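You operate a simulated robot arm through the tools that you are given. There is no shell and no other tool. Be economical: measure what you need, move in short steps, check, and stop when the job is done.

The job below is to be done with a simulated two-armed robot. You get a single attempt, and the scene is never put back.

Task
Pick up the jar from the shelf under the glazing bench with one hand, pass it to the other hand and put it in the dp basin. Set down upright: jar.

It is judged by the outcome, as a careful person would: the job done as asked, and still so three seconds after it is handed in. It fails if anything else is knocked over, pushed out of place, dropped, spilled or broken.

Robot
Two 7-joint arms with two-finger parallel grippers on one trunk, on a base that drives. Base frame: it is fixed to the floor where the robot stands at the start and does not move with it; the origin is under the middle of the robot, x ahead of it, y to its left, z up; the surface under the hand at the start is at about z = 0.8. Readings come in m, rad, newtons and seconds.
The left shoulder is at the start at [0.07, 0.163, 1.145], the right one opposite. With the tool pointing down near the work surface each hand reaches from about 0.38 to 0.88 m from the robot's upright axis, wherever it stands, measured 20 degrees to its own side. Places, roughly: basin (33x25 cm) [0.62, 0.26, 0.92]. Payload 3.43 kg a hand.
Tool frame (each hand has its own): the origin (TCP) lies between the finger pads and is the grasp point; the fingertips stand 0.034 m ahead of it; z points along the fingers, y is the line along which they close. The gripper opens to 0.128 m. The fingers are 0.024 m wide and 0.012 m thick; the gripper's body (0.048 by 0.13 m) begins 0.096 m behind the TCP.
Orientation is told as [roll, pitch, yaw] about the base's x, y, z axes, in that order, counted from this pose: with the fingers straight down and closing along the base's y, the tool's x points along the base's -x, its y along +y and its z along -z.

Tools
- The arms move only by the tool nudge_tool. It takes "left_rows", "right_rows" or both (then of equal length, played together; a hand with none holds still); each is a list of rows, each an object of numbers (a shift or turn left out is 0, a gripper value left out holds the last): "x", "y", "z": the shift along the tool's x, y, z in m; "ax", "ay", "az": the turn, a rotation vector about the tool's x, y, z in rad; "gripper": the finger opening in m, from 0 to 0.128. In form: [{"x": .., "y": .., "z": .., "ax": .., "ay": .., "az": .., "gripper": ..}, ...]. A call has 1 to 20 rows; each row shifts and turns the commanded pose from where the row before left it, along the tool's axes as they then stand. Rows are played at 5 a second. More than 0.05 m and 0.15 rad between two rows, or a gripper value outside its range, and nothing of the call is played. A pose out of reach is approached as far as the arm can. The call stops where the force on the tool passes 40 N (or 10 N more than at its start, if that is more) or the arm is blocked; 0.2 s more then pass. Each finger travels about 0.153 m/s and halts on what it meets, pressing with about 22 N; the grip force reading is that of the motor and also rises with nothing between the fingers. The clock runs only during rows and for 0.2 s after the last one: add rows that do not move to give the fingers time. The reply holds the time, the measured pose of the TCP, the force on the tool along the base axes, the opening and the grip force, in the units named above and with some noise, with the torque about the TCP (base axes, N m) and any sound that the robot's microphone picked up, and new pictures: "views" is both (left out), scene, wrist or none (wrist: the cameras of the hands that moved).
- Cameras (640 x 400 px; columns grow to the right, rows downward): "scene" is now at [0.1319, 0.0218, 1.381]; the picture's right is [0.22, -0.98, 0.00], its down [-0.64, -0.15, -0.75] and it looks along [0.74, 0.17, -0.66] (base axes); focal length 266 px, centre (320, 200). "left" rides on the left gripper at [0.076, 0.011, -0.16] in its tool frame; the picture's right is [-0.15, 0.99, 0.00], its down [-0.88, -0.13, -0.46] and it looks along [-0.45, -0.07, 0.89] (tool axes); focal length 234 px, centre (320, 200). "right" rides on the right gripper at [0.076, -0.011, -0.16] in its tool frame; the picture's right is [0.15, 0.99, 0.00], its down [-0.88, 0.13, -0.46] and it looks along [-0.45, 0.07, 0.89] (tool axes); focal length 234 px, centre (320, 200). There is no depth. A picture from a camera that has moved, and an enlarged one, comes with that camera's place and axes in the base frame and with its lens. The place of the scene camera against the robot may be out by one fixed shift of up to 0.025 m in any direction.
- raise_lower(by): slides the trunk up (or, below 0, down) by that many m; the arms and the scene camera ride with it, the base frame stays. It gives what a move gives, with no picture.
- drive_base(legs): drives the robot by 1 to 6 legs, each [ahead, left, turn to the left] in m, m and rad, along the robot's own axes; the way and the turn of a leg run together, so that a leg with both is an arc; at most 1.5 m and 3.142 rad a leg. The arms and the cameras ride along, it lands a little off, and it stops where it bumps. It gives what a move gives, and a new picture of the scene camera.
- turn_head(pan, tilt): turns the head with the scene camera to pan (to the left, within 1.501 rad either way) and tilt (down, from -0.506 to 1.204), counted from straight ahead of the robot. It gives what a move gives, and a new picture of the scene camera.
- zoom(camera, box): a new picture of the part [left, top, right, bottom] of that camera's present view, enlarged. The clock stands still meanwhile.
- job_done(): hands the job in; it is judged then, once.

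Go step by step. Nothing tells you exact positions but the pictures and the camera data: compare them with the known pose of the tool, close in by small moves and look again before you grip or let go. The budget is 120 turns and 260 pictures, counting those below and the enlarged ones. Unless the task says otherwise, let go and move clear before handing in, and close with one line.

The tools are called after "Request:" as a command line: name --argument value ..., lists and objects as JSON in quotes. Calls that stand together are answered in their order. nudge_tool: Moves the arms, as the interface text tells. Its arguments: {"type":"object","properties":{"left_rows":{"type":"array","items":{"type":"object","properties":{"x":{"type":"number"},"y":{"type":"number"},"z":{"type":"number"},"ax":{"type":"number"},"ay":{"type":"number"},"az":{"type":"number"},"gripper":{"type":"number"}}}},"right_rows":{"type":"array","items":{"type":"object","properties":{"x":{"type":"number"},"y":{"type":"number"},"z":{"type":"number"},"ax":{"type":"number"},"ay":{"type":"number"},"az":{"type":"number"},"gripper":{"type":"number"}}}},"views":{"type":"string","enum":["both","scene","wrist","none"]}},"required":[]} The other tools are called the same way: raise_lower (by) slides the trunk up or down; drive_base (legs) drives the base; turn_head (pan, tilt) turns the head that bears the scene camera; zoom (camera, box) takes an enlarged picture of a part of a camera's view; job_done () hands the job in.

At the start:

```text
time_s: 0.0
left_ee_pos: [0.5394, 0.4341, 1.1337]
left_tcp_rot: [0.0, 0.0, 0.0]
left_force: [0.3, 0.2, 0.2]
left_ft_torque: [0.03, 0.01, -0.02]
left_grip_width: 0.1281
left_grasp_force: 0.1
right_ee_pos: [0.595, -0.0286, 1.1575]
right_tcp_rot: [0.001, 0.0, 0.0]
right_force: [-0.7, 1.4, -0.1]
right_ft_torque: [-0.01, 0.01, 0.04]
right_grip_width: 0.128
right_grasp_force: 0.1
trunk travel left (down, up): [-0.625, 0.315]
robot x, y, heading: [0.0037, -0.0033, -0.002]
head pan, tilt: [0.223, 0.716]
```

scene: 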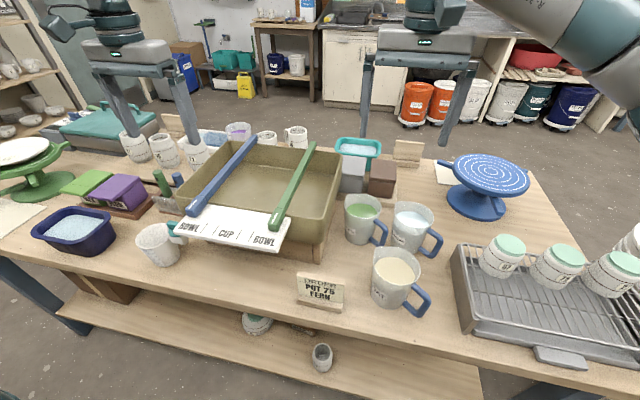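
right: 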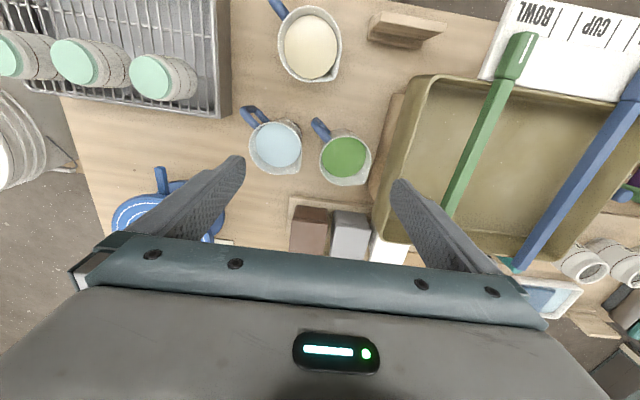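
left: 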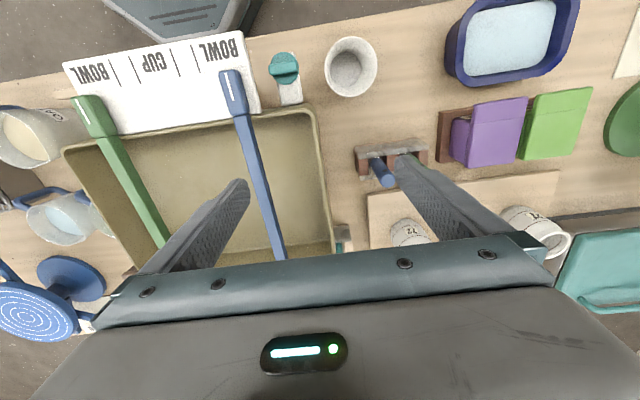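

I see the bench with the basin, with sticks across it, and two objects on the shelf below at the front edge. I'll zoom in on the shelf and the sign first.

Request:
zoom --camera "scene" --box '[220, 260, 380, 400]'

Request:
zoom --camera "scene" --box '[130, 120, 370, 270]'

Request:
turn_head --pan 0.1 --tilt 1.15

```text
2.86 times, centred on (300, 330) of scene
camera zoom: at [0.1319, 0.0218, 1.381], right [0.22, -0.98, 0.0], down [-0.64, -0.15, -0.75], along [0.74, 0.17, -0.66], focal length 760 px, centre (377, -171)
```

zoom: 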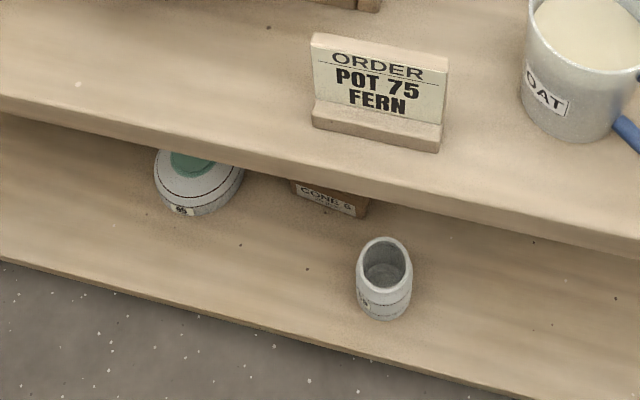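

```text
2.67 times, centred on (250, 195) of scene
camera zoom: at [0.1319, 0.0218, 1.381], right [0.22, -0.98, 0.0], down [-0.64, -0.15, -0.75], along [0.74, 0.17, -0.66], focal length 710 px, centre (507, 213)
```

zoom: 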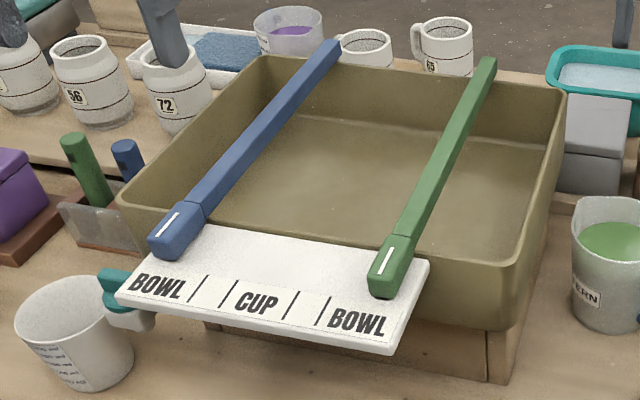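

```text
time_s: 0.9
left_ee_pos: [0.5405, 0.4331, 1.1333]
left_tcp_rot: [0.0, -0.001, 0.0]
left_force: [-0.3, 0.3, 0.5]
left_ft_torque: [-0.03, 0.01, -0.02]
left_grip_width: 0.1281
left_grasp_force: 0.1
right_ee_pos: [0.5956, -0.0285, 1.1577]
right_tcp_rot: [0.001, 0.002, 0.0]
right_force: [0.6, -0.9, -0.3]
right_ft_torque: [0.0, -0.04, -0.01]
right_grip_width: 0.1279
right_grasp_force: 0.1
trunk travel left (down, up): [-0.625, 0.315]
robot x, y, heading: [-0.0002, -0.0034, 0.002]
head pan, tilt: [0.099, 1.15]
camera scene: at [0.109, 0.0091, 1.3493], right [0.1, -0.99, 0.0], down [-0.91, -0.09, -0.41], along [0.41, 0.04, -0.91], focal length 266 px, centre (320, 200)
```

scene: 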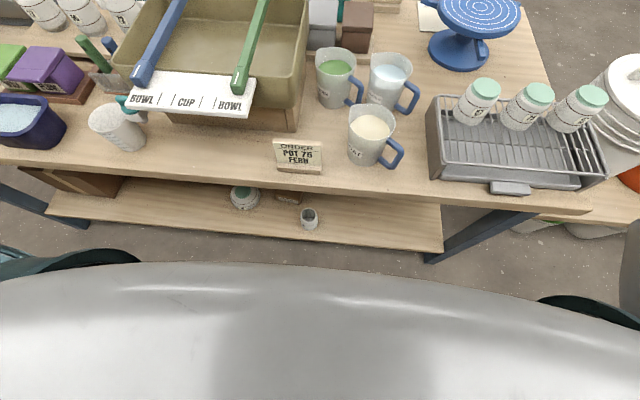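

Request:
zoom --camera "scene" --box '[215, 170, 345, 250]'

Request:
zoom --camera "scene" --box '[430, 60, 630, 190]'

```text
4.92 times, centred on (280, 210) of scene
camera zoom: at [0.109, 0.0091, 1.3493], right [0.1, -0.99, 0.0], down [-0.91, -0.09, -0.41], along [0.41, 0.04, -0.91], focal length 1310 px, centre (517, 151)
```

zoom: 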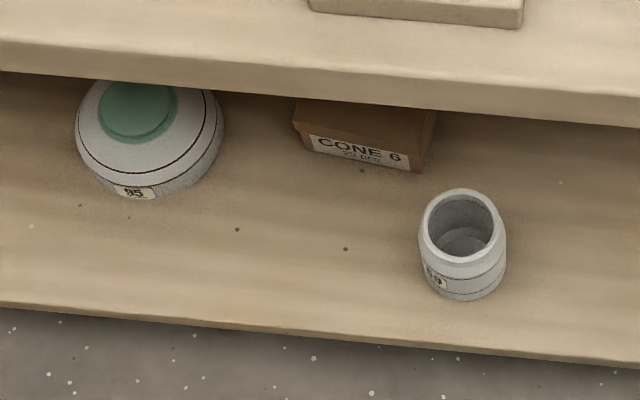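

```text
3.08 times, centred on (530, 125) of scene
camera zoom: at [0.109, 0.0091, 1.3493], right [0.1, -0.99, 0.0], down [-0.91, -0.09, -0.41], along [0.41, 0.04, -0.91], focal length 819 px, centre (-326, 431)
```

zoom: 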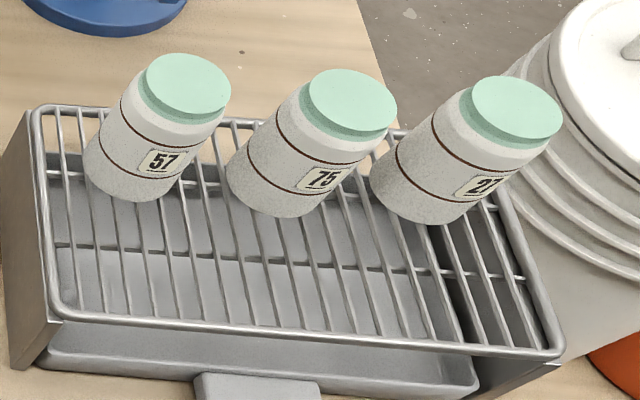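

The jar is the open, barrel-shaped piece on the shelf (marked "?9"). It matches the jars on the rack, while 95 is an upturned bowl. I put it around x≈0.47, y≈0.09, under the bench front. I'll back off to make room, after a glance behind.

Request:
turn_head --pan 1.5 --tilt 0.5

Request:
turn_head --pan -1.5 --tilt 0.5

```text
time_s: 2.4
left_ee_pos: [0.5402, 0.4342, 1.1332]
left_tcp_rot: [0.002, 0.0, 0.001]
left_force: [-0.2, -0.3, 0.5]
left_ft_torque: [0.0, -0.01, 0.03]
left_grip_width: 0.128
left_grasp_force: 0.0
right_ee_pos: [0.5963, -0.0285, 1.1573]
right_tcp_rot: [0.0, 0.001, 0.003]
right_force: [-0.7, -0.2, -0.5]
right_ft_torque: [-0.03, 0.01, 0.04]
right_grip_width: 0.1279
right_grasp_force: 0.0
trunk travel left (down, up): [-0.625, 0.315]
robot x, y, heading: [-0.0011, -0.001, 0.001]
head pan, tilt: [1.499, 0.499]
camera scene: at [0.0562, 0.0939, 1.4001], right [1.0, -0.07, 0.0], down [-0.03, -0.48, -0.88], along [0.06, 0.88, -0.48], focal length 266 px, centre (320, 200)
```

scene: 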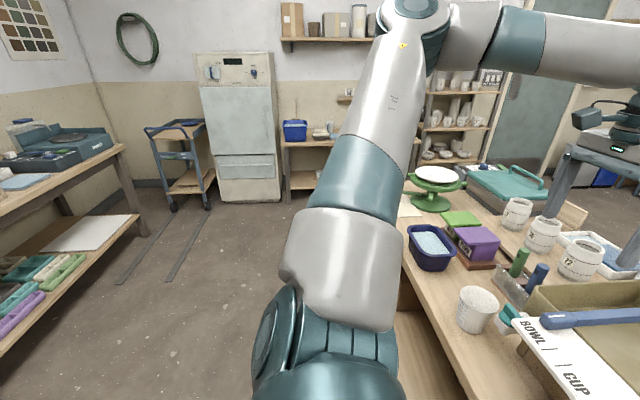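

```text
time_s: 5.0
left_ee_pos: [0.5406, 0.4338, 1.1323]
left_tcp_rot: [0.0, 0.0, -0.002]
left_force: [0.8, 0.3, 1.0]
left_ft_torque: [0.03, 0.0, -0.04]
left_grip_width: 0.1281
left_grasp_force: 0.0
right_ee_pos: [0.5954, -0.0302, 1.1579]
right_tcp_rot: [0.0, -0.001, 0.0]
right_force: [0.1, 0.3, -0.3]
right_ft_torque: [0.01, 0.02, 0.01]
right_grip_width: 0.1283
right_grasp_force: 0.1
trunk travel left (down, up): [-0.625, 0.315]
robot x, y, heading: [-0.0018, -0.003, -0.002]
head pan, tilt: [-1.499, 0.499]
camera scene: at [0.0562, -0.0876, 1.4001], right [-1.0, -0.07, 0.0], down [-0.03, 0.48, -0.88], along [0.06, -0.88, -0.48], focal length 266 px, centre (320, 200)
```

scene: 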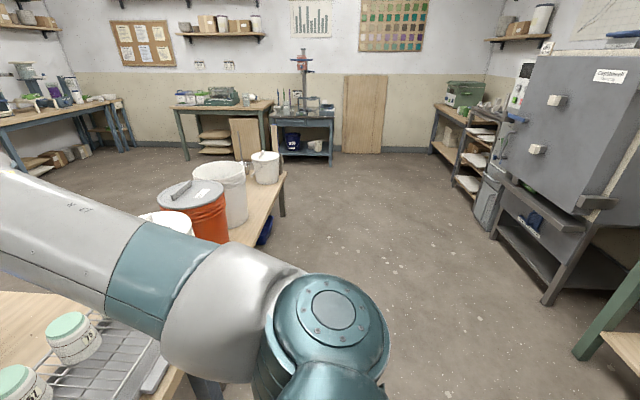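

There's clear floor behind down to about x≈-1.3, so I'll back up 0.5 m and look at the shelf.

Request:
drive_base --legs '[[-0.5, 0, 0]]'

Request:
turn_head --pan 0.1 --tilt 0.8

```text
time_s: 8.0
left_ee_pos: [0.039, 0.4358, 1.1318]
left_tcp_rot: [0.0, -0.002, 0.003]
left_force: [0.6, 0.4, -0.3]
left_ft_torque: [-0.01, 0.0, -0.02]
left_grip_width: 0.1279
left_grasp_force: 0.0
right_ee_pos: [0.0952, -0.0289, 1.1577]
right_tcp_rot: [0.0, 0.0, 0.002]
right_force: [0.0, 0.6, -0.2]
right_ft_torque: [-0.03, 0.04, 0.01]
right_grip_width: 0.1278
right_grasp_force: 0.0
trunk travel left (down, up): [-0.625, 0.315]
robot x, y, heading: [-0.4997, 0.0001, 0.003]
head pan, tilt: [-1.499, 0.499]
camera scene: at [-0.4437, -0.0878, 1.4001], right [-1.0, -0.07, 0.0], down [-0.04, 0.48, -0.88], along [0.06, -0.88, -0.48], focal length 266 px, centre (320, 200)
```

scene: 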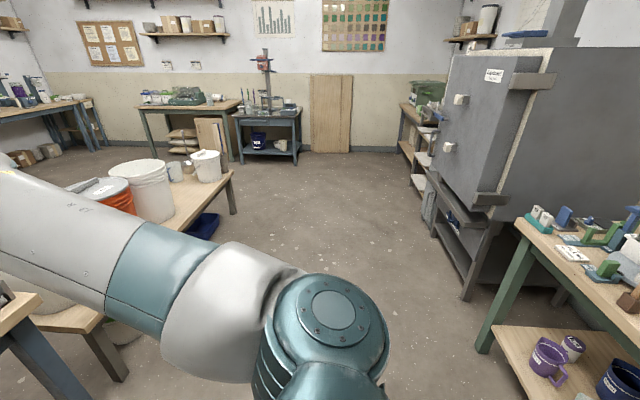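

```text
time_s: 9.6
left_ee_pos: [0.0387, 0.4338, 1.1327]
left_tcp_rot: [0.0, 0.0, 0.002]
left_force: [-0.4, 0.6, 0.2]
left_ft_torque: [0.02, -0.01, 0.01]
left_grip_width: 0.128
left_grasp_force: 0.1
right_ee_pos: [0.0955, -0.0286, 1.1586]
right_tcp_rot: [-0.001, 0.0, 0.001]
right_force: [0.1, -0.8, -0.7]
right_ft_torque: [0.01, -0.02, 0.03]
right_grip_width: 0.1279
right_grasp_force: 0.1
trunk travel left (down, up): [-0.625, 0.315]
robot x, y, heading: [-0.4987, 0.0006, 0.003]
head pan, tilt: [0.099, 0.799]
camera scene: at [-0.3703, 0.0109, 1.3742], right [0.1, -0.99, 0.0], down [-0.71, -0.07, -0.7], along [0.69, 0.07, -0.72], focal length 266 px, centre (320, 200)
```

scene: 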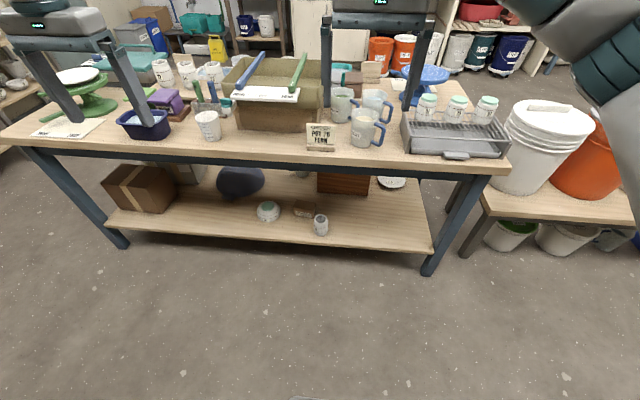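

Bench front is clear. I'll lower the trunk so the camera and arms come level with the shelf.

Request:
raise_lower --by -0.5

Request:
turn_head --pan 0.1 --tilt 0.55

Request:
zoom --camera "scene" --box '[220, 140, 420, 265]'

```text
refused: -0.5 is not a number from -0.4 to 0.4
```

```text
time_s: 10.4
left_ee_pos: [0.0383, 0.4338, 1.1324]
left_tcp_rot: [-0.002, 0.0, 0.001]
left_force: [0.7, -0.6, 0.3]
left_ft_torque: [-0.01, -0.01, 0.02]
left_grip_width: 0.1283
left_grasp_force: 0.0
right_ee_pos: [0.0952, -0.0291, 1.1585]
right_tcp_rot: [0.0, 0.002, 0.0]
right_force: [0.8, 0.2, -0.5]
right_ft_torque: [-0.01, -0.02, 0.03]
right_grip_width: 0.1279
right_grasp_force: 0.2
trunk travel left (down, up): [-0.625, 0.315]
robot x, y, heading: [-0.4999, -0.0006, 0.001]
head pan, tilt: [0.099, 0.55]
camera scene: at [-0.3611, 0.0119, 1.3955], right [0.1, -0.99, 0.0], down [-0.52, -0.05, -0.85], along [0.85, 0.09, -0.52], focal length 266 px, centre (320, 200)
```

scene: 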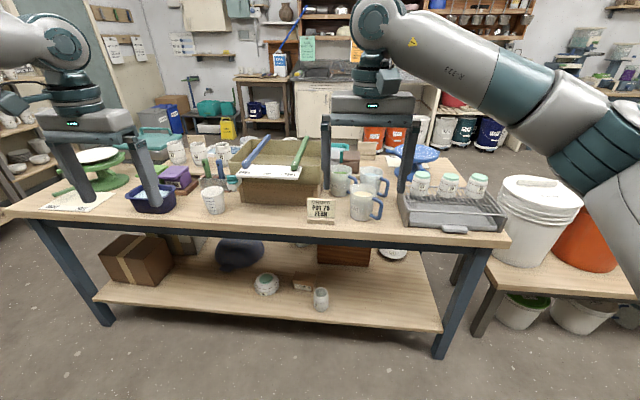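

```text
3.20 times, centred on (320, 202) of scene
camera zoom: at [-0.3611, 0.0119, 1.3955], right [0.1, -0.99, 0.0], down [-0.52, -0.05, -0.85], along [0.85, 0.09, -0.52], focal length 852 px, centre (320, 192)
```

zoom: 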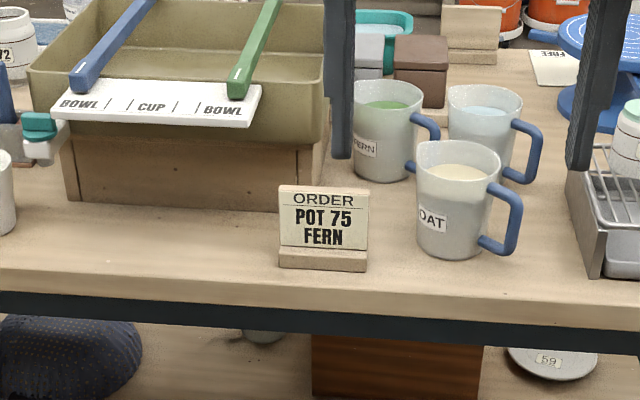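

Request:
raise_lower --by -0.4

Request:
turn_head --pan 0.1 --tilt 0.55

Request:
zoom --camera "scene" --box '[240, 120, 400, 220]'

```text
time_s: 14.2
left_ee_pos: [0.0383, 0.434, 0.7327]
left_tcp_rot: [-0.002, 0.0, -0.001]
left_force: [-0.3, -0.2, -0.5]
left_ft_torque: [0.02, 0.01, 0.05]
left_grip_width: 0.1279
left_grasp_force: 0.0
right_ee_pos: [0.0939, -0.0286, 0.7581]
right_tcp_rot: [-0.001, 0.001, 0.001]
right_force: [-0.3, -0.5, 0.8]
right_ft_torque: [0.04, 0.02, 0.0]
right_grip_width: 0.1279
right_grasp_force: 0.0
trunk travel left (down, up): [-0.225, 0.715]
robot x, y, heading: [-0.502, -0.0001, 0.002]
head pan, tilt: [0.099, 0.55]
```

```text
time_s: 14.8
left_ee_pos: [0.038, 0.4332, 0.7323]
left_tcp_rot: [-0.001, 0.0, 0.001]
left_force: [-0.1, 0.2, 0.1]
left_ft_torque: [-0.02, 0.0, -0.01]
left_grip_width: 0.1281
left_grasp_force: 0.0
right_ee_pos: [0.0953, -0.0292, 0.7584]
right_tcp_rot: [0.0, 0.0, 0.0]
right_force: [-0.3, 0.2, 0.2]
right_ft_torque: [0.0, 0.02, -0.01]
right_grip_width: 0.1279
right_grasp_force: 0.1
trunk travel left (down, up): [-0.225, 0.715]
robot x, y, heading: [-0.4966, 0.0008, 0.0]
head pan, tilt: [0.099, 0.55]
camera scene: at [-0.3612, 0.0119, 0.9955], right [0.1, -0.99, 0.0], down [-0.52, -0.05, -0.85], along [0.85, 0.09, -0.52], focal length 266 px, centre (320, 200)
```

scene: 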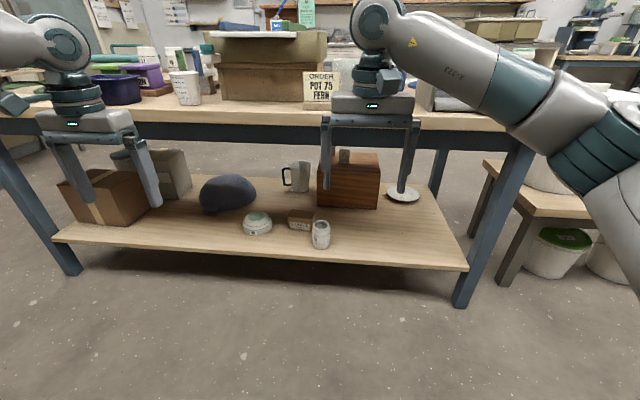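

```text
4.00 times, centred on (320, 170) of scene
camera zoom: at [-0.3612, 0.0119, 0.9955], right [0.1, -0.99, 0.0], down [-0.52, -0.05, -0.85], along [0.85, 0.09, -0.52], focal length 1065 px, centre (320, 320)
```

zoom: 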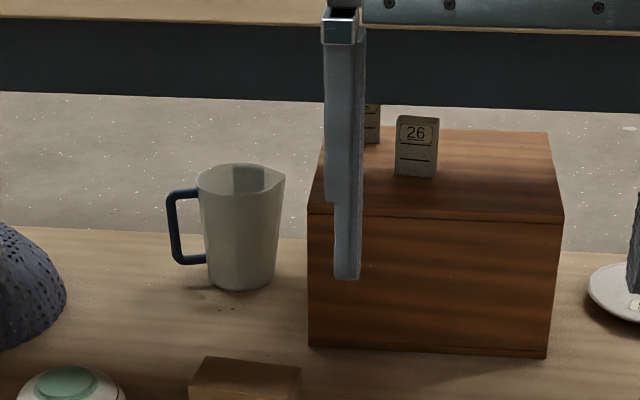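

Request:
zoom --camera "scene" --box '[240, 200, 400, 300]'

Request:
nudge_tool --right_rows '[{"ay": -0.15}, {"ay": -0.15}, {"ay": -0.15}, {"ay": -0.15}, {"ay": -0.15}]' --views "scene"

```text
4.00 times, centred on (320, 250) of scene
camera zoom: at [-0.3612, 0.0119, 0.9955], right [0.1, -0.99, 0.0], down [-0.52, -0.05, -0.85], along [0.85, 0.09, -0.52], focal length 1065 px, centre (320, 0)
```

zoom: 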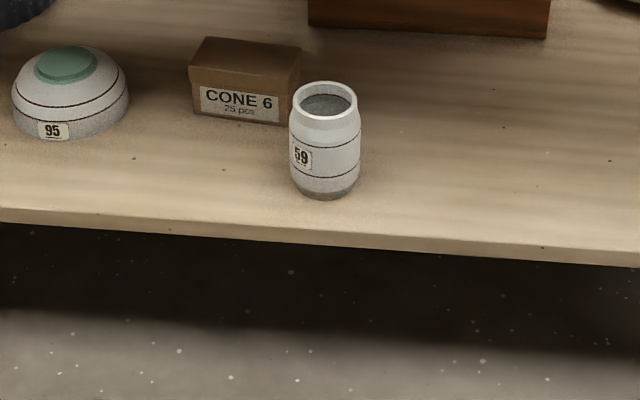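

```text
time_s: 16.0
left_ee_pos: [0.0389, 0.4339, 0.7333]
left_tcp_rot: [-0.001, 0.001, 0.001]
left_force: [0.0, 0.1, 0.2]
left_ft_torque: [-0.02, -0.05, 0.0]
left_grip_width: 0.1277
left_grasp_force: 0.0
right_ee_pos: [0.0951, -0.0291, 0.7577]
right_tcp_rot: [0.0, -0.752, 0.001]
right_force: [0.3, -0.4, 0.0]
right_ft_torque: [-0.03, 0.0, 0.01]
right_grip_width: 0.1281
right_grasp_force: 0.0
trunk travel left (down, up): [-0.225, 0.715]
robot x, y, heading: [-0.5012, 0.0013, 0.005]
head pan, tilt: [0.099, 0.55]
camera scene: at [-0.3613, 0.0119, 0.9955], right [0.1, -0.99, 0.0], down [-0.52, -0.05, -0.85], along [0.85, 0.09, -0.52], focal length 266 px, centre (320, 200)
```

scene: 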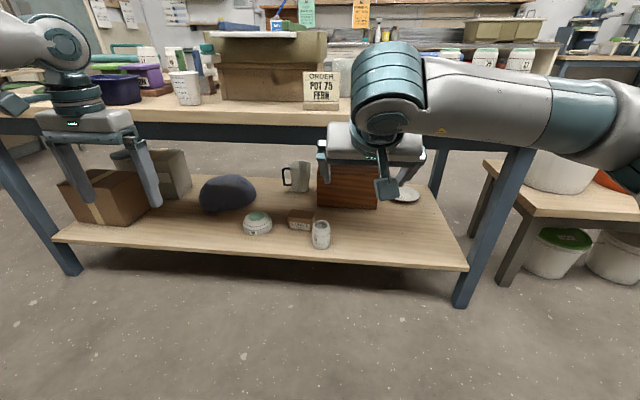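

The jar is about 7 cm across and 10 cm tall, at roughly x≈0.44, y≈0.095, with its base at z≈0.29. I'll shift the robot left so the right hand lines up with it, then tilt the right tool further and bring it down in front of the shelf.

Request:
drive_base --legs '[[0, 0.22, 0]]'

Request:
nudge_tool --right_rows '[{"ay": -0.15}, {"ay": -0.15}, {"ay": -0.15}, {"x": 0.047, "z": 0.018}, {"x": -0.047, "z": 0.018}, {"x": -0.047, "z": 0.018}, {"x": -0.047, "z": 0.018}, {"x": -0.047, "z": 0.018}, {"x": -0.047, "z": 0.018}, {"x": -0.047, "z": 0.018}, {"x": -0.047, "z": 0.018}, {"x": -0.047, "z": 0.018}]'

```text
time_s: 17.7
left_ee_pos: [0.0379, 0.6539, 0.7321]
left_tcp_rot: [-0.001, -0.001, 0.004]
left_force: [-0.3, 0.3, -0.1]
left_ft_torque: [-0.01, -0.02, -0.04]
left_grip_width: 0.128
left_grasp_force: 0.1
right_ee_pos: [0.0953, 0.1915, 0.758]
right_tcp_rot: [0.0, -0.75, 0.002]
right_force: [0.0, 0.6, 0.4]
right_ft_torque: [-0.03, -0.05, 0.0]
right_grip_width: 0.1281
right_grasp_force: 0.0
trunk travel left (down, up): [-0.225, 0.715]
robot x, y, heading: [-0.5002, 0.2193, 0.003]
head pan, tilt: [0.099, 0.55]
camera scene: at [-0.3615, 0.2319, 0.9955], right [0.1, -0.99, 0.0], down [-0.52, -0.05, -0.85], along [0.85, 0.09, -0.52], focal length 266 px, centre (320, 200)
```

scene: 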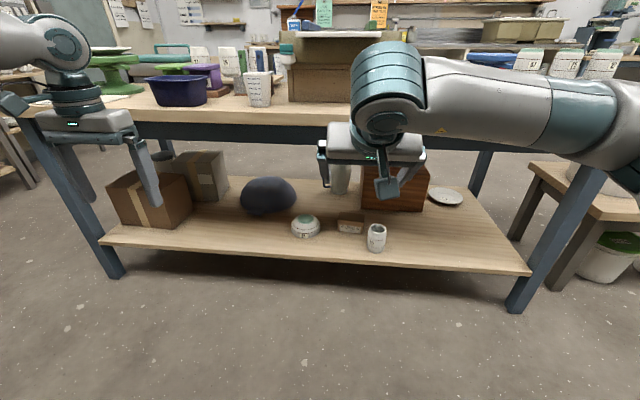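

```text
refused: row 4 steps farther than a row can; nothing moved
```

Request:
nudge_tool --right_rows '[{"ay": -0.15}, {"ay": -0.15}, {"ay": -0.15}, {"x": 0.042, "z": 0.016}, {"x": 0.042, "z": 0.016}, {"x": 0.042, "z": 0.016}, {"x": 0.042, "z": 0.016}]' --views "none"

Request:
raise_lower --by -0.2

Request:
nudge_tool --right_rows '[{"y": 0.0}]'

```text
time_s: 19.3
left_ee_pos: [0.0385, 0.6548, 0.7322]
left_tcp_rot: [0.0, 0.0, 0.001]
left_force: [0.6, 0.6, 1.0]
left_ft_torque: [0.0, 0.0, -0.03]
left_grip_width: 0.1282
left_grasp_force: 0.0
right_ee_pos: [0.0919, 0.1912, 0.5772]
right_tcp_rot: [0.0, -1.198, 0.002]
right_force: [0.2, 0.3, -0.3]
right_ft_torque: [0.01, 0.04, -0.02]
right_grip_width: 0.128
right_grasp_force: 0.0
trunk travel left (down, up): [-0.225, 0.715]
robot x, y, heading: [-0.5035, 0.221, -0.002]
head pan, tilt: [0.099, 0.55]
```

```text
time_s: 21.5
left_ee_pos: [0.0384, 0.6544, 0.534]
left_tcp_rot: [-0.001, 0.0, 0.001]
left_force: [-0.8, 0.4, -0.1]
left_ft_torque: [0.02, -0.03, 0.0]
left_grip_width: 0.128
left_grasp_force: 0.0
right_ee_pos: [0.0922, 0.1912, 0.3786]
right_tcp_rot: [-0.001, -1.199, 0.002]
right_force: [-0.5, -0.3, -0.1]
right_ft_torque: [0.03, -0.01, -0.03]
right_grip_width: 0.1279
right_grasp_force: 0.1
trunk travel left (down, up): [-0.025, 0.915]
robot x, y, heading: [-0.4978, 0.2194, 0.005]
head pan, tilt: [0.099, 0.55]
```

```text
time_s: 21.9
left_ee_pos: [0.0384, 0.6534, 0.5338]
left_tcp_rot: [-0.001, 0.0, 0.006]
left_force: [0.2, 0.6, 0.2]
left_ft_torque: [-0.01, 0.0, -0.02]
left_grip_width: 0.1281
left_grasp_force: 0.1
right_ee_pos: [0.0937, 0.1914, 0.3796]
right_tcp_rot: [0.001, -1.199, 0.0]
right_force: [0.5, -0.1, 0.5]
right_ft_torque: [-0.01, -0.02, 0.01]
right_grip_width: 0.1279
right_grasp_force: 0.0
trunk travel left (down, up): [-0.025, 0.915]
robot x, y, heading: [-0.5001, 0.2189, -0.002]
head pan, tilt: [0.099, 0.55]
camera scene: at [-0.3616, 0.2313, 0.7955], right [0.1, -0.99, 0.0], down [-0.52, -0.05, -0.85], along [0.85, 0.09, -0.52], focal length 266 px, centre (320, 200)
camera right: at [-0.0836, 0.1814, 0.3646], right [-0.06, 0.99, -0.14], down [-0.1, 0.13, 0.99], along [0.99, 0.07, 0.1], focal length 234 px, centre (320, 200)
```

scene: 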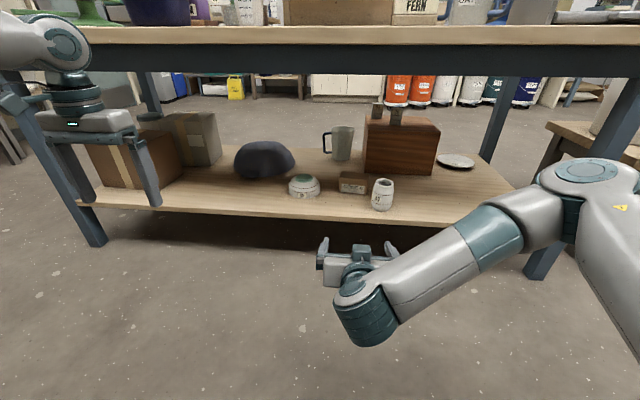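
right: 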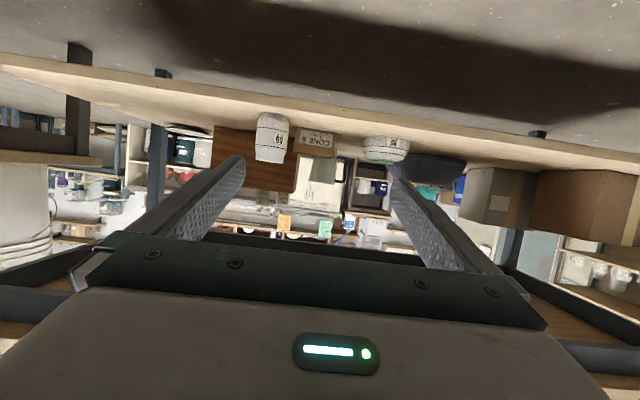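

The wrist camera now sees the jar from the front, upside down in the picture. I'll move in closer so I can measure it by parallax with that camera.

Request:
nudge_tool --right_rows '[{"y": -0.045}, {"y": -0.045}, {"z": 0.0465, "x": -0.018}, {"z": 0.0465, "x": -0.018}, {"z": 0.0465, "x": -0.018}]'

```text
time_s: 23.1
left_ee_pos: [0.0383, 0.6542, 0.5331]
left_tcp_rot: [0.0, 0.0, 0.002]
left_force: [-0.7, -0.5, 0.4]
left_ft_torque: [-0.01, 0.01, -0.01]
left_grip_width: 0.128
left_grasp_force: 0.1
right_ee_pos: [0.2427, 0.1018, 0.3793]
right_tcp_rot: [-0.001, -1.199, 0.002]
right_force: [0.2, -1.0, -0.7]
right_ft_torque: [0.01, 0.01, -0.01]
right_grip_width: 0.1276
right_grasp_force: 0.0
trunk travel left (down, up): [-0.025, 0.915]
robot x, y, heading: [-0.5021, 0.2189, 0.003]
head pan, tilt: [0.099, 0.55]
camera scene: at [-0.3617, 0.2313, 0.7955], right [0.1, -0.99, 0.0], down [-0.52, -0.05, -0.85], along [0.85, 0.09, -0.52], focal length 266 px, centre (320, 200)
camera right: at [0.067, 0.0913, 0.3647], right [-0.06, 0.99, -0.14], down [-0.11, 0.13, 0.99], along [0.99, 0.07, 0.1], focal length 234 px, centre (320, 200)
```

scene: 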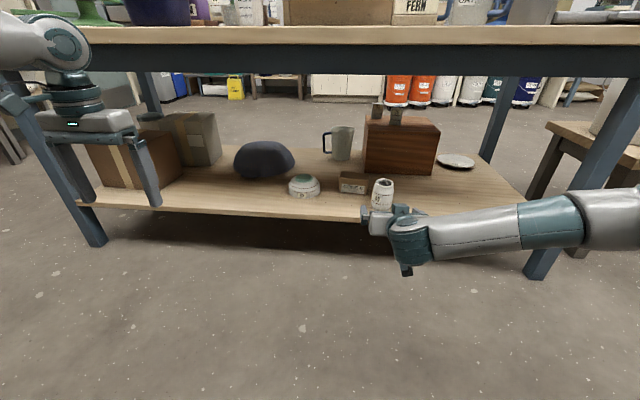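
right: 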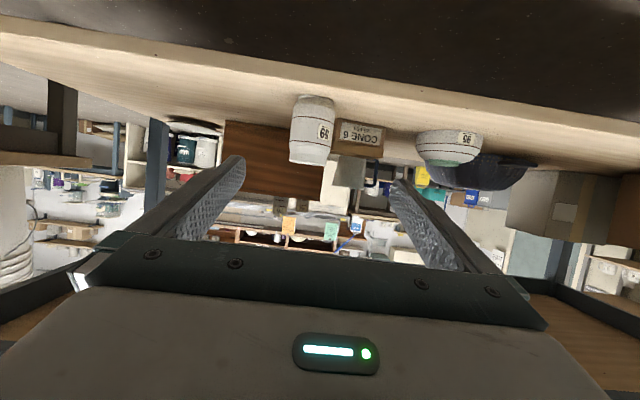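

Request:
zoom --camera "right" --box '[240, 80, 400, 180]'

```text
4.00 times, centred on (320, 130) of right
camera zoom: at [0.067, 0.0913, 0.3647], right [-0.06, 0.99, -0.14], down [-0.11, 0.13, 0.99], along [0.99, 0.07, 0.1], focal length 937 px, centre (320, 480)
```

zoom: 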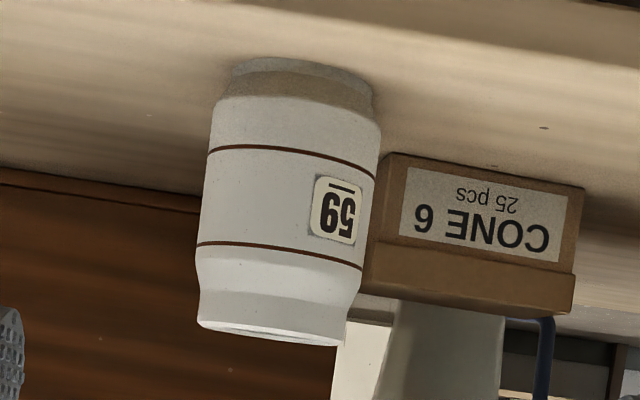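

The jar's axis is near x≈0.48, y≈0.09, with base z≈0.24 and top ≈0.345. I'll lower the hand to mid-height, align y and advance to x≈0.36 for another check.

Request:
nudge_tool --right_rows '[{"x": 0.042, "z": 0.0163, "y": -0.006}, {"x": 0.042, "z": 0.0163, "y": -0.006}, {"z": 0.0372, "x": -0.0145}, {"z": 0.0372, "x": -0.0145}, {"z": 0.0372, "x": -0.0145}]'

Request:
zoom --camera "right" --box '[200, 50, 440, 200]'

```text
time_s: 24.3
left_ee_pos: [0.0368, 0.6549, 0.5318]
left_tcp_rot: [0.001, 0.0, 0.002]
left_force: [0.0, 0.4, 0.3]
left_ft_torque: [0.01, 0.0, 0.04]
left_grip_width: 0.1281
left_grasp_force: 0.1
right_ee_pos: [0.3649, 0.1068, 0.2997]
right_tcp_rot: [0.002, -1.199, 0.001]
right_force: [-0.3, -0.3, 0.2]
right_ft_torque: [0.01, 0.02, 0.0]
right_grip_width: 0.1278
right_grasp_force: 0.1
right hand out of reach, approached as far as the arm can: row 2
trunk travel left (down, up): [-0.025, 0.915]
robot x, y, heading: [-0.5, 0.2155, 0.002]
head pan, tilt: [0.099, 0.55]
camera scene: at [-0.3616, 0.2313, 0.7955], right [0.1, -0.99, 0.0], down [-0.52, -0.05, -0.85], along [0.85, 0.09, -0.52], focal length 266 px, centre (320, 200)
camera right: at [0.1888, 0.0958, 0.2855], right [-0.06, 0.99, -0.14], down [-0.1, 0.13, 0.99], along [0.99, 0.07, 0.1], focal length 234 px, centre (320, 200)
```

scene: 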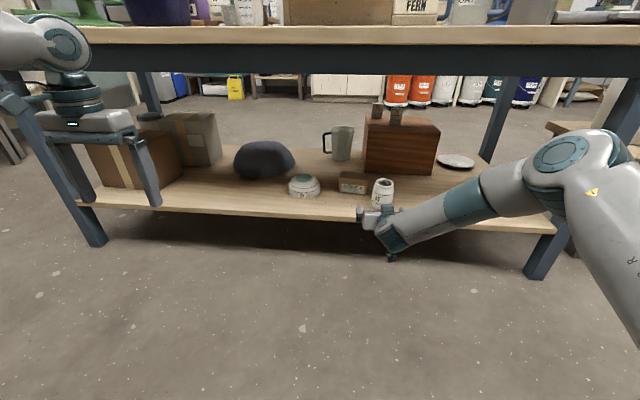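
right: 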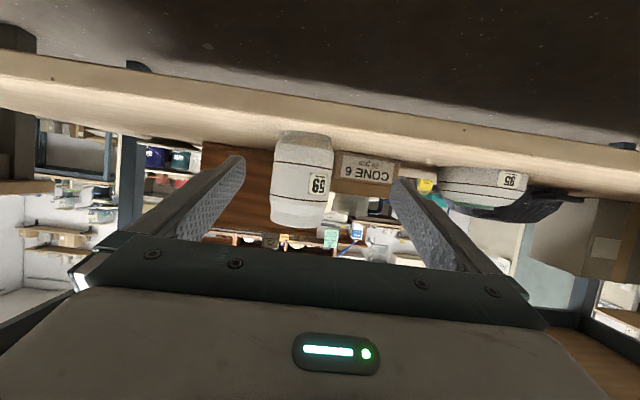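

```text
2.67 times, centred on (320, 125) of right
camera zoom: at [0.1888, 0.0958, 0.2855], right [-0.06, 0.99, -0.14], down [-0.1, 0.13, 0.99], along [0.99, 0.07, 0.1], focal length 624 px, centre (320, 400)
```

zoom: 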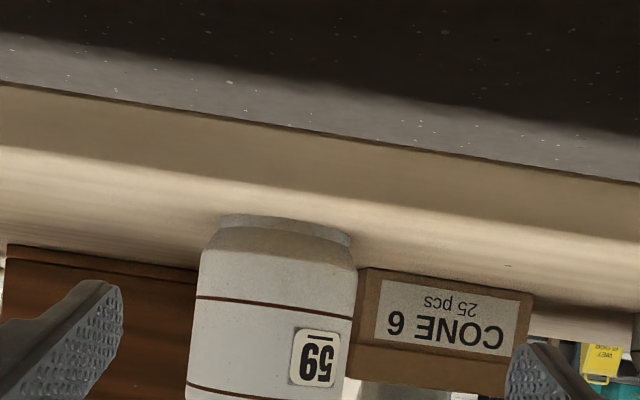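

The jar is now fixed at axis (0.482, 0.089), z from 0.24 to 0.343, diameter ≈0.076. The arm was near its limit, so I'll pull it back, align it and drive the base forward.

Request:
nudge_tool --right_rows '[{"z": -0.0465, "x": 0.018}, {"z": -0.0465, "x": 0.018}, {}]' --views "none"

Request:
drive_base --legs '[[0.15, 0, 0]]'

```text
time_s: 25.1
left_ee_pos: [0.0375, 0.6549, 0.5318]
left_tcp_rot: [-0.001, 0.0, 0.004]
left_force: [-0.3, 0.4, -1.0]
left_ft_torque: [0.03, 0.01, 0.02]
left_grip_width: 0.1281
left_grasp_force: 0.0
right_ee_pos: [0.2637, 0.1102, 0.303]
right_tcp_rot: [-0.009, -1.192, 0.001]
right_force: [-0.1, -0.5, 0.4]
right_ft_torque: [0.01, -0.01, 0.0]
right_grip_width: 0.128
right_grasp_force: 0.0
right hand out of reach, approached as far as the arm can: row 2
trunk travel left (down, up): [-0.025, 0.915]
robot x, y, heading: [-0.5037, 0.2191, 0.005]
head pan, tilt: [0.099, 0.55]
```

```text
time_s: 26.4
left_ee_pos: [0.1863, 0.6559, 0.5323]
left_tcp_rot: [-0.001, 0.0, 0.003]
left_force: [0.2, -0.4, 0.0]
left_ft_torque: [-0.01, 0.02, 0.0]
left_grip_width: 0.1282
left_grasp_force: 0.1
right_ee_pos: [0.4133, 0.1118, 0.3028]
right_tcp_rot: [-0.01, -1.193, 0.002]
right_force: [0.0, 0.3, -0.1]
right_ft_torque: [0.04, -0.01, 0.01]
right_grip_width: 0.1278
right_grasp_force: 0.1
trunk travel left (down, up): [-0.025, 0.915]
robot x, y, heading: [-0.3491, 0.2191, 0.003]
head pan, tilt: [0.099, 0.55]
camera scene: at [-0.2116, 0.2318, 0.7955], right [0.1, -0.99, 0.0], down [-0.52, -0.05, -0.85], along [0.85, 0.09, -0.52], focal length 266 px, centre (320, 200)
```

scene: 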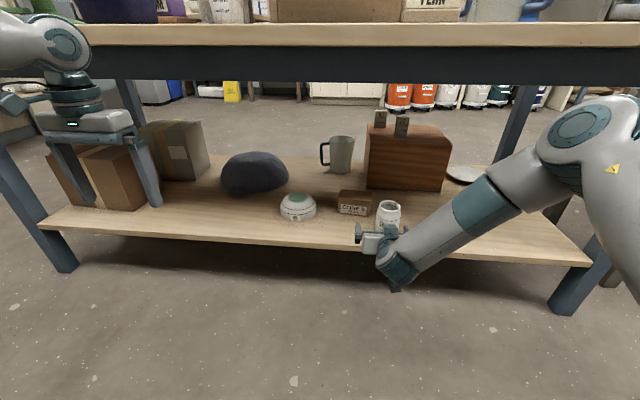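

Request:
nudge_tool --right_rows '[{"y": -0.012}, {"y": -0.011}, {}]' --views "wrist"

```text
time_s: 27.2
left_ee_pos: [0.1882, 0.6549, 0.5334]
left_tcp_rot: [0.0, 0.0, 0.003]
left_force: [0.5, 0.0, 0.6]
left_ft_torque: [-0.04, -0.02, 0.01]
left_grip_width: 0.1282
left_grasp_force: 0.2
right_ee_pos: [0.4158, 0.0973, 0.3086]
right_tcp_rot: [-0.018, -1.185, 0.002]
right_force: [-0.3, -0.4, 0.5]
right_ft_torque: [-0.02, -0.01, 0.02]
right_grip_width: 0.1278
right_grasp_force: 0.0
right hand out of reach, approached as far as the arm can: row 2
trunk travel left (down, up): [-0.025, 0.915]
robot x, y, heading: [-0.3488, 0.2176, 0.003]
head pan, tilt: [0.099, 0.55]
camera right: at [0.2382, 0.0889, 0.2971], right [-0.04, 0.99, -0.14], down [-0.09, 0.14, 0.99], along [1.0, 0.05, 0.08], focal length 234 px, centre (320, 200)
```

right: 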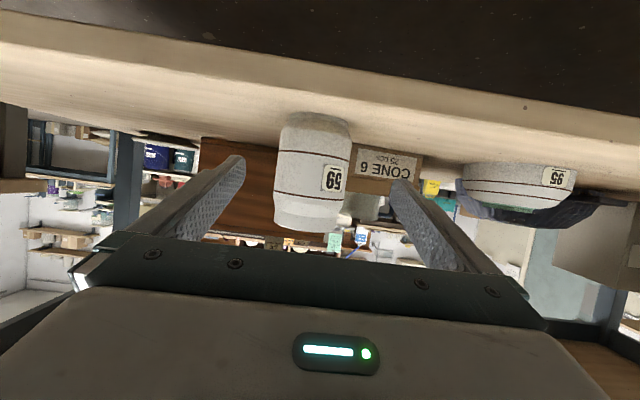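

Request:
raise_lower --by -0.02

Request:
drive_base --legs '[[0.06, -0.007, 0]]'

Request:
zoom --camera "right" --box '[160, 30, 480, 230]'

```text
time_s: 27.9
left_ee_pos: [0.1874, 0.6551, 0.5119]
left_tcp_rot: [0.001, -0.001, 0.003]
left_force: [0.4, 0.0, 0.5]
left_ft_torque: [0.0, 0.03, -0.01]
left_grip_width: 0.1278
left_grasp_force: 0.0
right_ee_pos: [0.4143, 0.0972, 0.2891]
right_tcp_rot: [-0.016, -1.185, 0.002]
right_force: [-0.1, -0.3, -0.1]
right_ft_torque: [0.02, -0.01, -0.01]
right_grip_width: 0.1279
right_grasp_force: 0.2
trunk travel left (down, up): [-0.005, 0.935]
robot x, y, heading: [-0.3471, 0.2181, 0.008]
head pan, tilt: [0.099, 0.55]
```

```text
time_s: 28.9
left_ee_pos: [0.2489, 0.6475, 0.5113]
left_tcp_rot: [0.0, 0.0, 0.004]
left_force: [-0.6, -0.4, -0.3]
left_ft_torque: [-0.01, -0.01, -0.03]
left_grip_width: 0.1279
left_grasp_force: 0.0
right_ee_pos: [0.4756, 0.0895, 0.2889]
right_tcp_rot: [-0.019, -1.184, 0.001]
right_force: [-0.4, -0.6, 0.2]
right_ft_torque: [-0.04, 0.01, -0.01]
right_grip_width: 0.1281
right_grasp_force: 0.0
trunk travel left (down, up): [-0.005, 0.935]
robot x, y, heading: [-0.2926, 0.2121, 0.004]
head pan, tilt: [0.099, 0.55]
camera scene: at [-0.1513, 0.225, 0.7755], right [0.1, -0.99, 0.0], down [-0.52, -0.05, -0.85], along [0.85, 0.09, -0.52], focal length 266 px, centre (320, 200)
```

scene: 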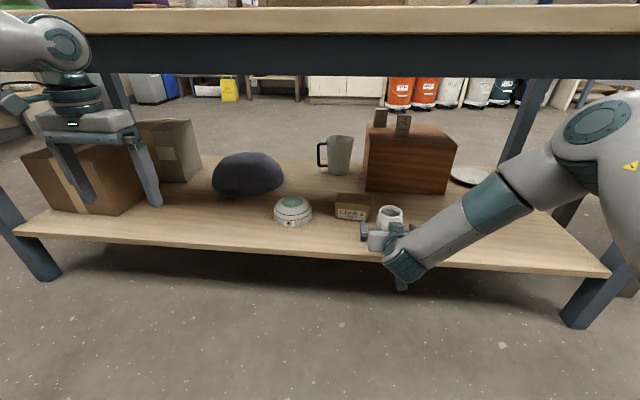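

```text
2.00 times, centred on (320, 130) of right
camera zoom: at [0.2985, 0.082, 0.277], right [-0.04, 0.99, -0.14], down [-0.09, 0.14, 0.99], along [1.0, 0.05, 0.08], focal length 468 px, centre (320, 340)
```

zoom: 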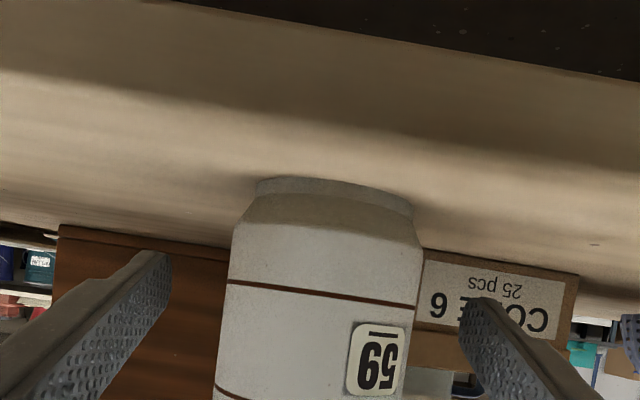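

The jar sits centred between the fingers, so I'll close on it.

Request:
nudge_tool --right_rows '[{"gripper": 0.09}, {"gripper": 0.08}, {"gripper": 0.06}, {"gripper": 0.04}, {}, {}]'

```text
time_s: 30.3
left_ee_pos: [0.2482, 0.6479, 0.5129]
left_tcp_rot: [0.001, 0.001, 0.003]
left_force: [0.1, -0.3, 0.3]
left_ft_torque: [0.02, -0.03, 0.03]
left_grip_width: 0.128
left_grasp_force: 0.0
right_ee_pos: [0.4746, 0.0899, 0.2882]
right_tcp_rot: [-0.017, -1.186, 0.003]
right_force: [-1.0, -0.6, 0.6]
right_ft_torque: [0.05, 0.01, -0.02]
right_grip_width: 0.0723
right_grasp_force: 22.1
trunk travel left (down, up): [-0.005, 0.935]
robot x, y, heading: [-0.2882, 0.2104, 0.006]
head pan, tilt: [0.099, 0.55]
camera scene: at [-0.1513, 0.2249, 0.7755], right [0.1, -0.99, 0.0], down [-0.52, -0.05, -0.85], along [0.85, 0.09, -0.52], focal length 266 px, centre (320, 200)
camera right: at [0.2986, 0.0818, 0.2771], right [-0.04, 0.99, -0.14], down [-0.09, 0.14, 0.99], along [1.0, 0.05, 0.08], focal length 234 px, centre (320, 200)
```

scene: 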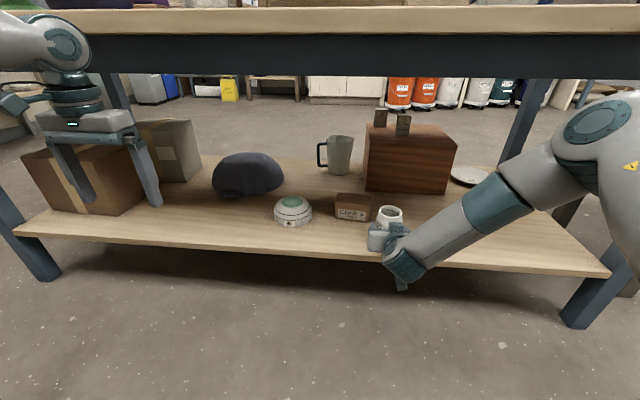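
right: 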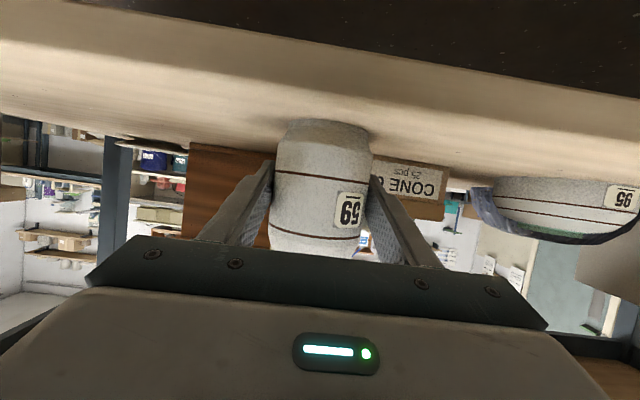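

It's gripped at 72 mm with 22 N. I'll lift straight up with the trunk and back out from under the bench.

Request:
raise_lower --by 0.06

Request:
drive_base --legs '[[-0.45, 0, 0]]'

```text
time_s: 31.3
left_ee_pos: [0.2487, 0.6482, 0.5716]
left_tcp_rot: [0.0, 0.003, 0.003]
left_force: [0.2, 0.9, -0.5]
left_ft_torque: [0.0, 0.05, 0.01]
left_grip_width: 0.1279
left_grasp_force: 0.1
right_ee_pos: [0.4749, 0.0888, 0.3471]
right_tcp_rot: [-0.017, -1.184, 0.001]
right_force: [0.6, -0.5, -3.8]
right_ft_torque: [0.01, 0.09, 0.01]
right_grip_width: 0.0724
right_grasp_force: 21.5
trunk travel left (down, up): [-0.065, 0.875]
robot x, y, heading: [-0.2954, 0.2154, 0.003]
head pan, tilt: [0.099, 0.55]
```

```text
time_s: 34.0
left_ee_pos: [-0.205, 0.6468, 0.5719]
left_tcp_rot: [0.001, 0.001, 0.003]
left_force: [0.7, -0.3, -0.3]
left_ft_torque: [0.0, -0.04, -0.03]
left_grip_width: 0.128
left_grasp_force: 0.1
right_ee_pos: [0.0237, 0.0871, 0.3479]
right_tcp_rot: [-0.019, -1.185, 0.003]
right_force: [-0.4, 0.4, -2.5]
right_ft_torque: [-0.03, 0.01, 0.0]
right_grip_width: 0.0716
right_grasp_force: 21.9
trunk travel left (down, up): [-0.065, 0.875]
robot x, y, heading: [-0.7423, 0.207, 0.003]
head pan, tilt: [0.099, 0.55]
camera scene: at [-0.6036, 0.2236, 0.8355], right [0.1, -0.99, 0.0], down [-0.52, -0.05, -0.85], along [0.85, 0.09, -0.52], focal length 266 px, centre (320, 200)
```

scene: 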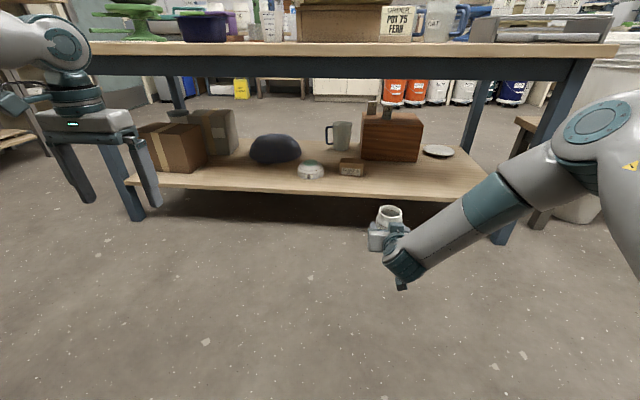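

Lift worked and it's well clear of the bench. I'll raise the trunk for a comfortable handover height.

Request:
raise_lower --by 0.4

Request:
nudge_tool --right_rows '[{"x": -0.0278, "z": -0.0113}, {"x": -0.0278, "z": -0.0113}, {"x": -0.0278, "z": -0.0113}, {"x": -0.0278, "z": -0.0113}, {"x": 0.0113, "z": -0.0278, "y": 0.03}, {"x": 0.0113, "z": -0.0278, "y": 0.03}, {"x": 0.0113, "z": -0.0278, "y": 0.03}, {"x": 0.0113, "z": -0.0278}, {"x": 0.0113, "z": -0.0278}, {"x": 0.0113, "z": -0.0278}, {"x": 0.0113, "z": -0.0278}]' --left_rows '[{"az": 0.14}, {"az": 0.14}, {"az": 0.14}, {"az": 0.14}, {"az": 0.14}, {"az": 0.14}, {"az": 0.14}, {"az": 0.14}, {"az": 0.15}, {"az": 0.15}, {"az": 0.15}]'

```text
time_s: 37.9
left_ee_pos: [-0.2048, 0.6476, 0.973]
left_tcp_rot: [0.002, 0.0, 0.002]
left_force: [0.1, -0.7, 0.8]
left_ft_torque: [-0.01, 0.01, 0.05]
left_grip_width: 0.1282
left_grasp_force: 0.0
right_ee_pos: [0.0229, 0.0892, 0.7475]
right_tcp_rot: [-0.018, -1.183, 0.002]
right_force: [-1.1, 0.7, -2.6]
right_ft_torque: [-0.02, 0.0, -0.03]
right_grip_width: 0.0722
right_grasp_force: 21.8
trunk travel left (down, up): [-0.465, 0.475]
robot x, y, heading: [-0.7425, 0.2117, 0.007]
head pan, tilt: [0.099, 0.55]
```

```text
time_s: 40.2
left_ee_pos: [-0.204, 0.6482, 0.9729]
left_tcp_rot: [-0.001, -0.001, -1.569]
left_force: [0.0, 0.7, 0.4]
left_ft_torque: [-0.03, -0.05, -0.03]
left_grip_width: 0.1282
left_grasp_force: 0.0
right_ee_pos: [-0.1856, 0.1808, 0.8683]
right_tcp_rot: [-0.02, -1.186, 0.003]
right_force: [-1.8, -0.6, -4.0]
right_ft_torque: [0.0, 0.01, 0.0]
right_grip_width: 0.0724
right_grasp_force: 21.8
trunk travel left (down, up): [-0.465, 0.475]
robot x, y, heading: [-0.7449, 0.21, 0.004]
head pan, tilt: [0.099, 0.55]
camera scene: at [-0.6038, 0.2243, 1.2355], right [0.1, -0.99, 0.0], down [-0.52, -0.05, -0.85], along [0.85, 0.09, -0.52], focal length 266 px, centre (320, 200)
camera right: at [-0.3619, 0.1735, 0.8565], right [-0.04, 0.99, -0.14], down [-0.09, 0.14, 0.99], along [1.0, 0.05, 0.08], focal length 234 px, centre (320, 200)
camera left: at [-0.1927, 0.7232, 1.1313], right [0.99, -0.14, 0.0], down [-0.13, -0.88, 0.46], along [-0.07, -0.45, -0.89], focal length 234 px, centre (320, 200)
```

scene: 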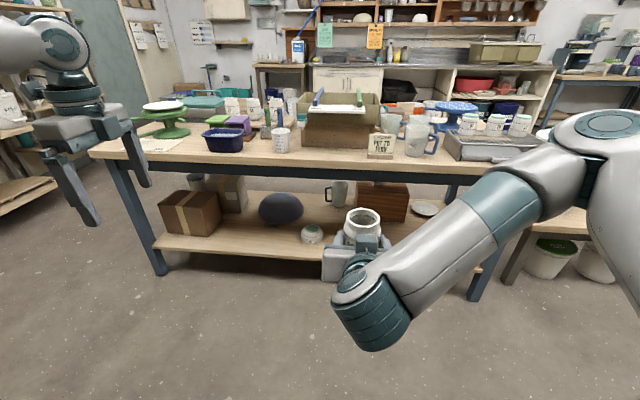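
right: 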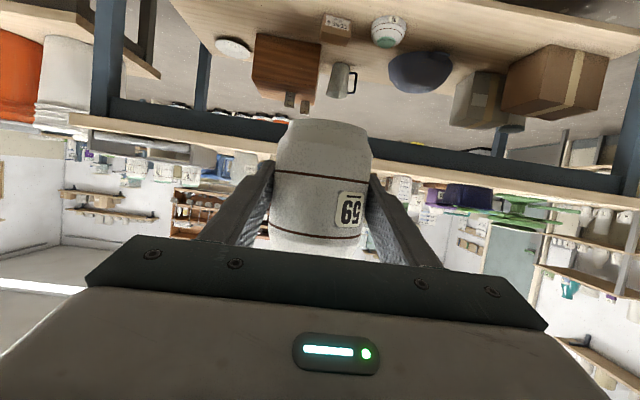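
left: 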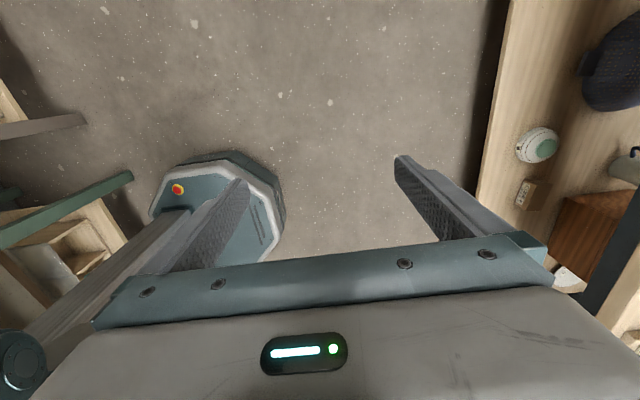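

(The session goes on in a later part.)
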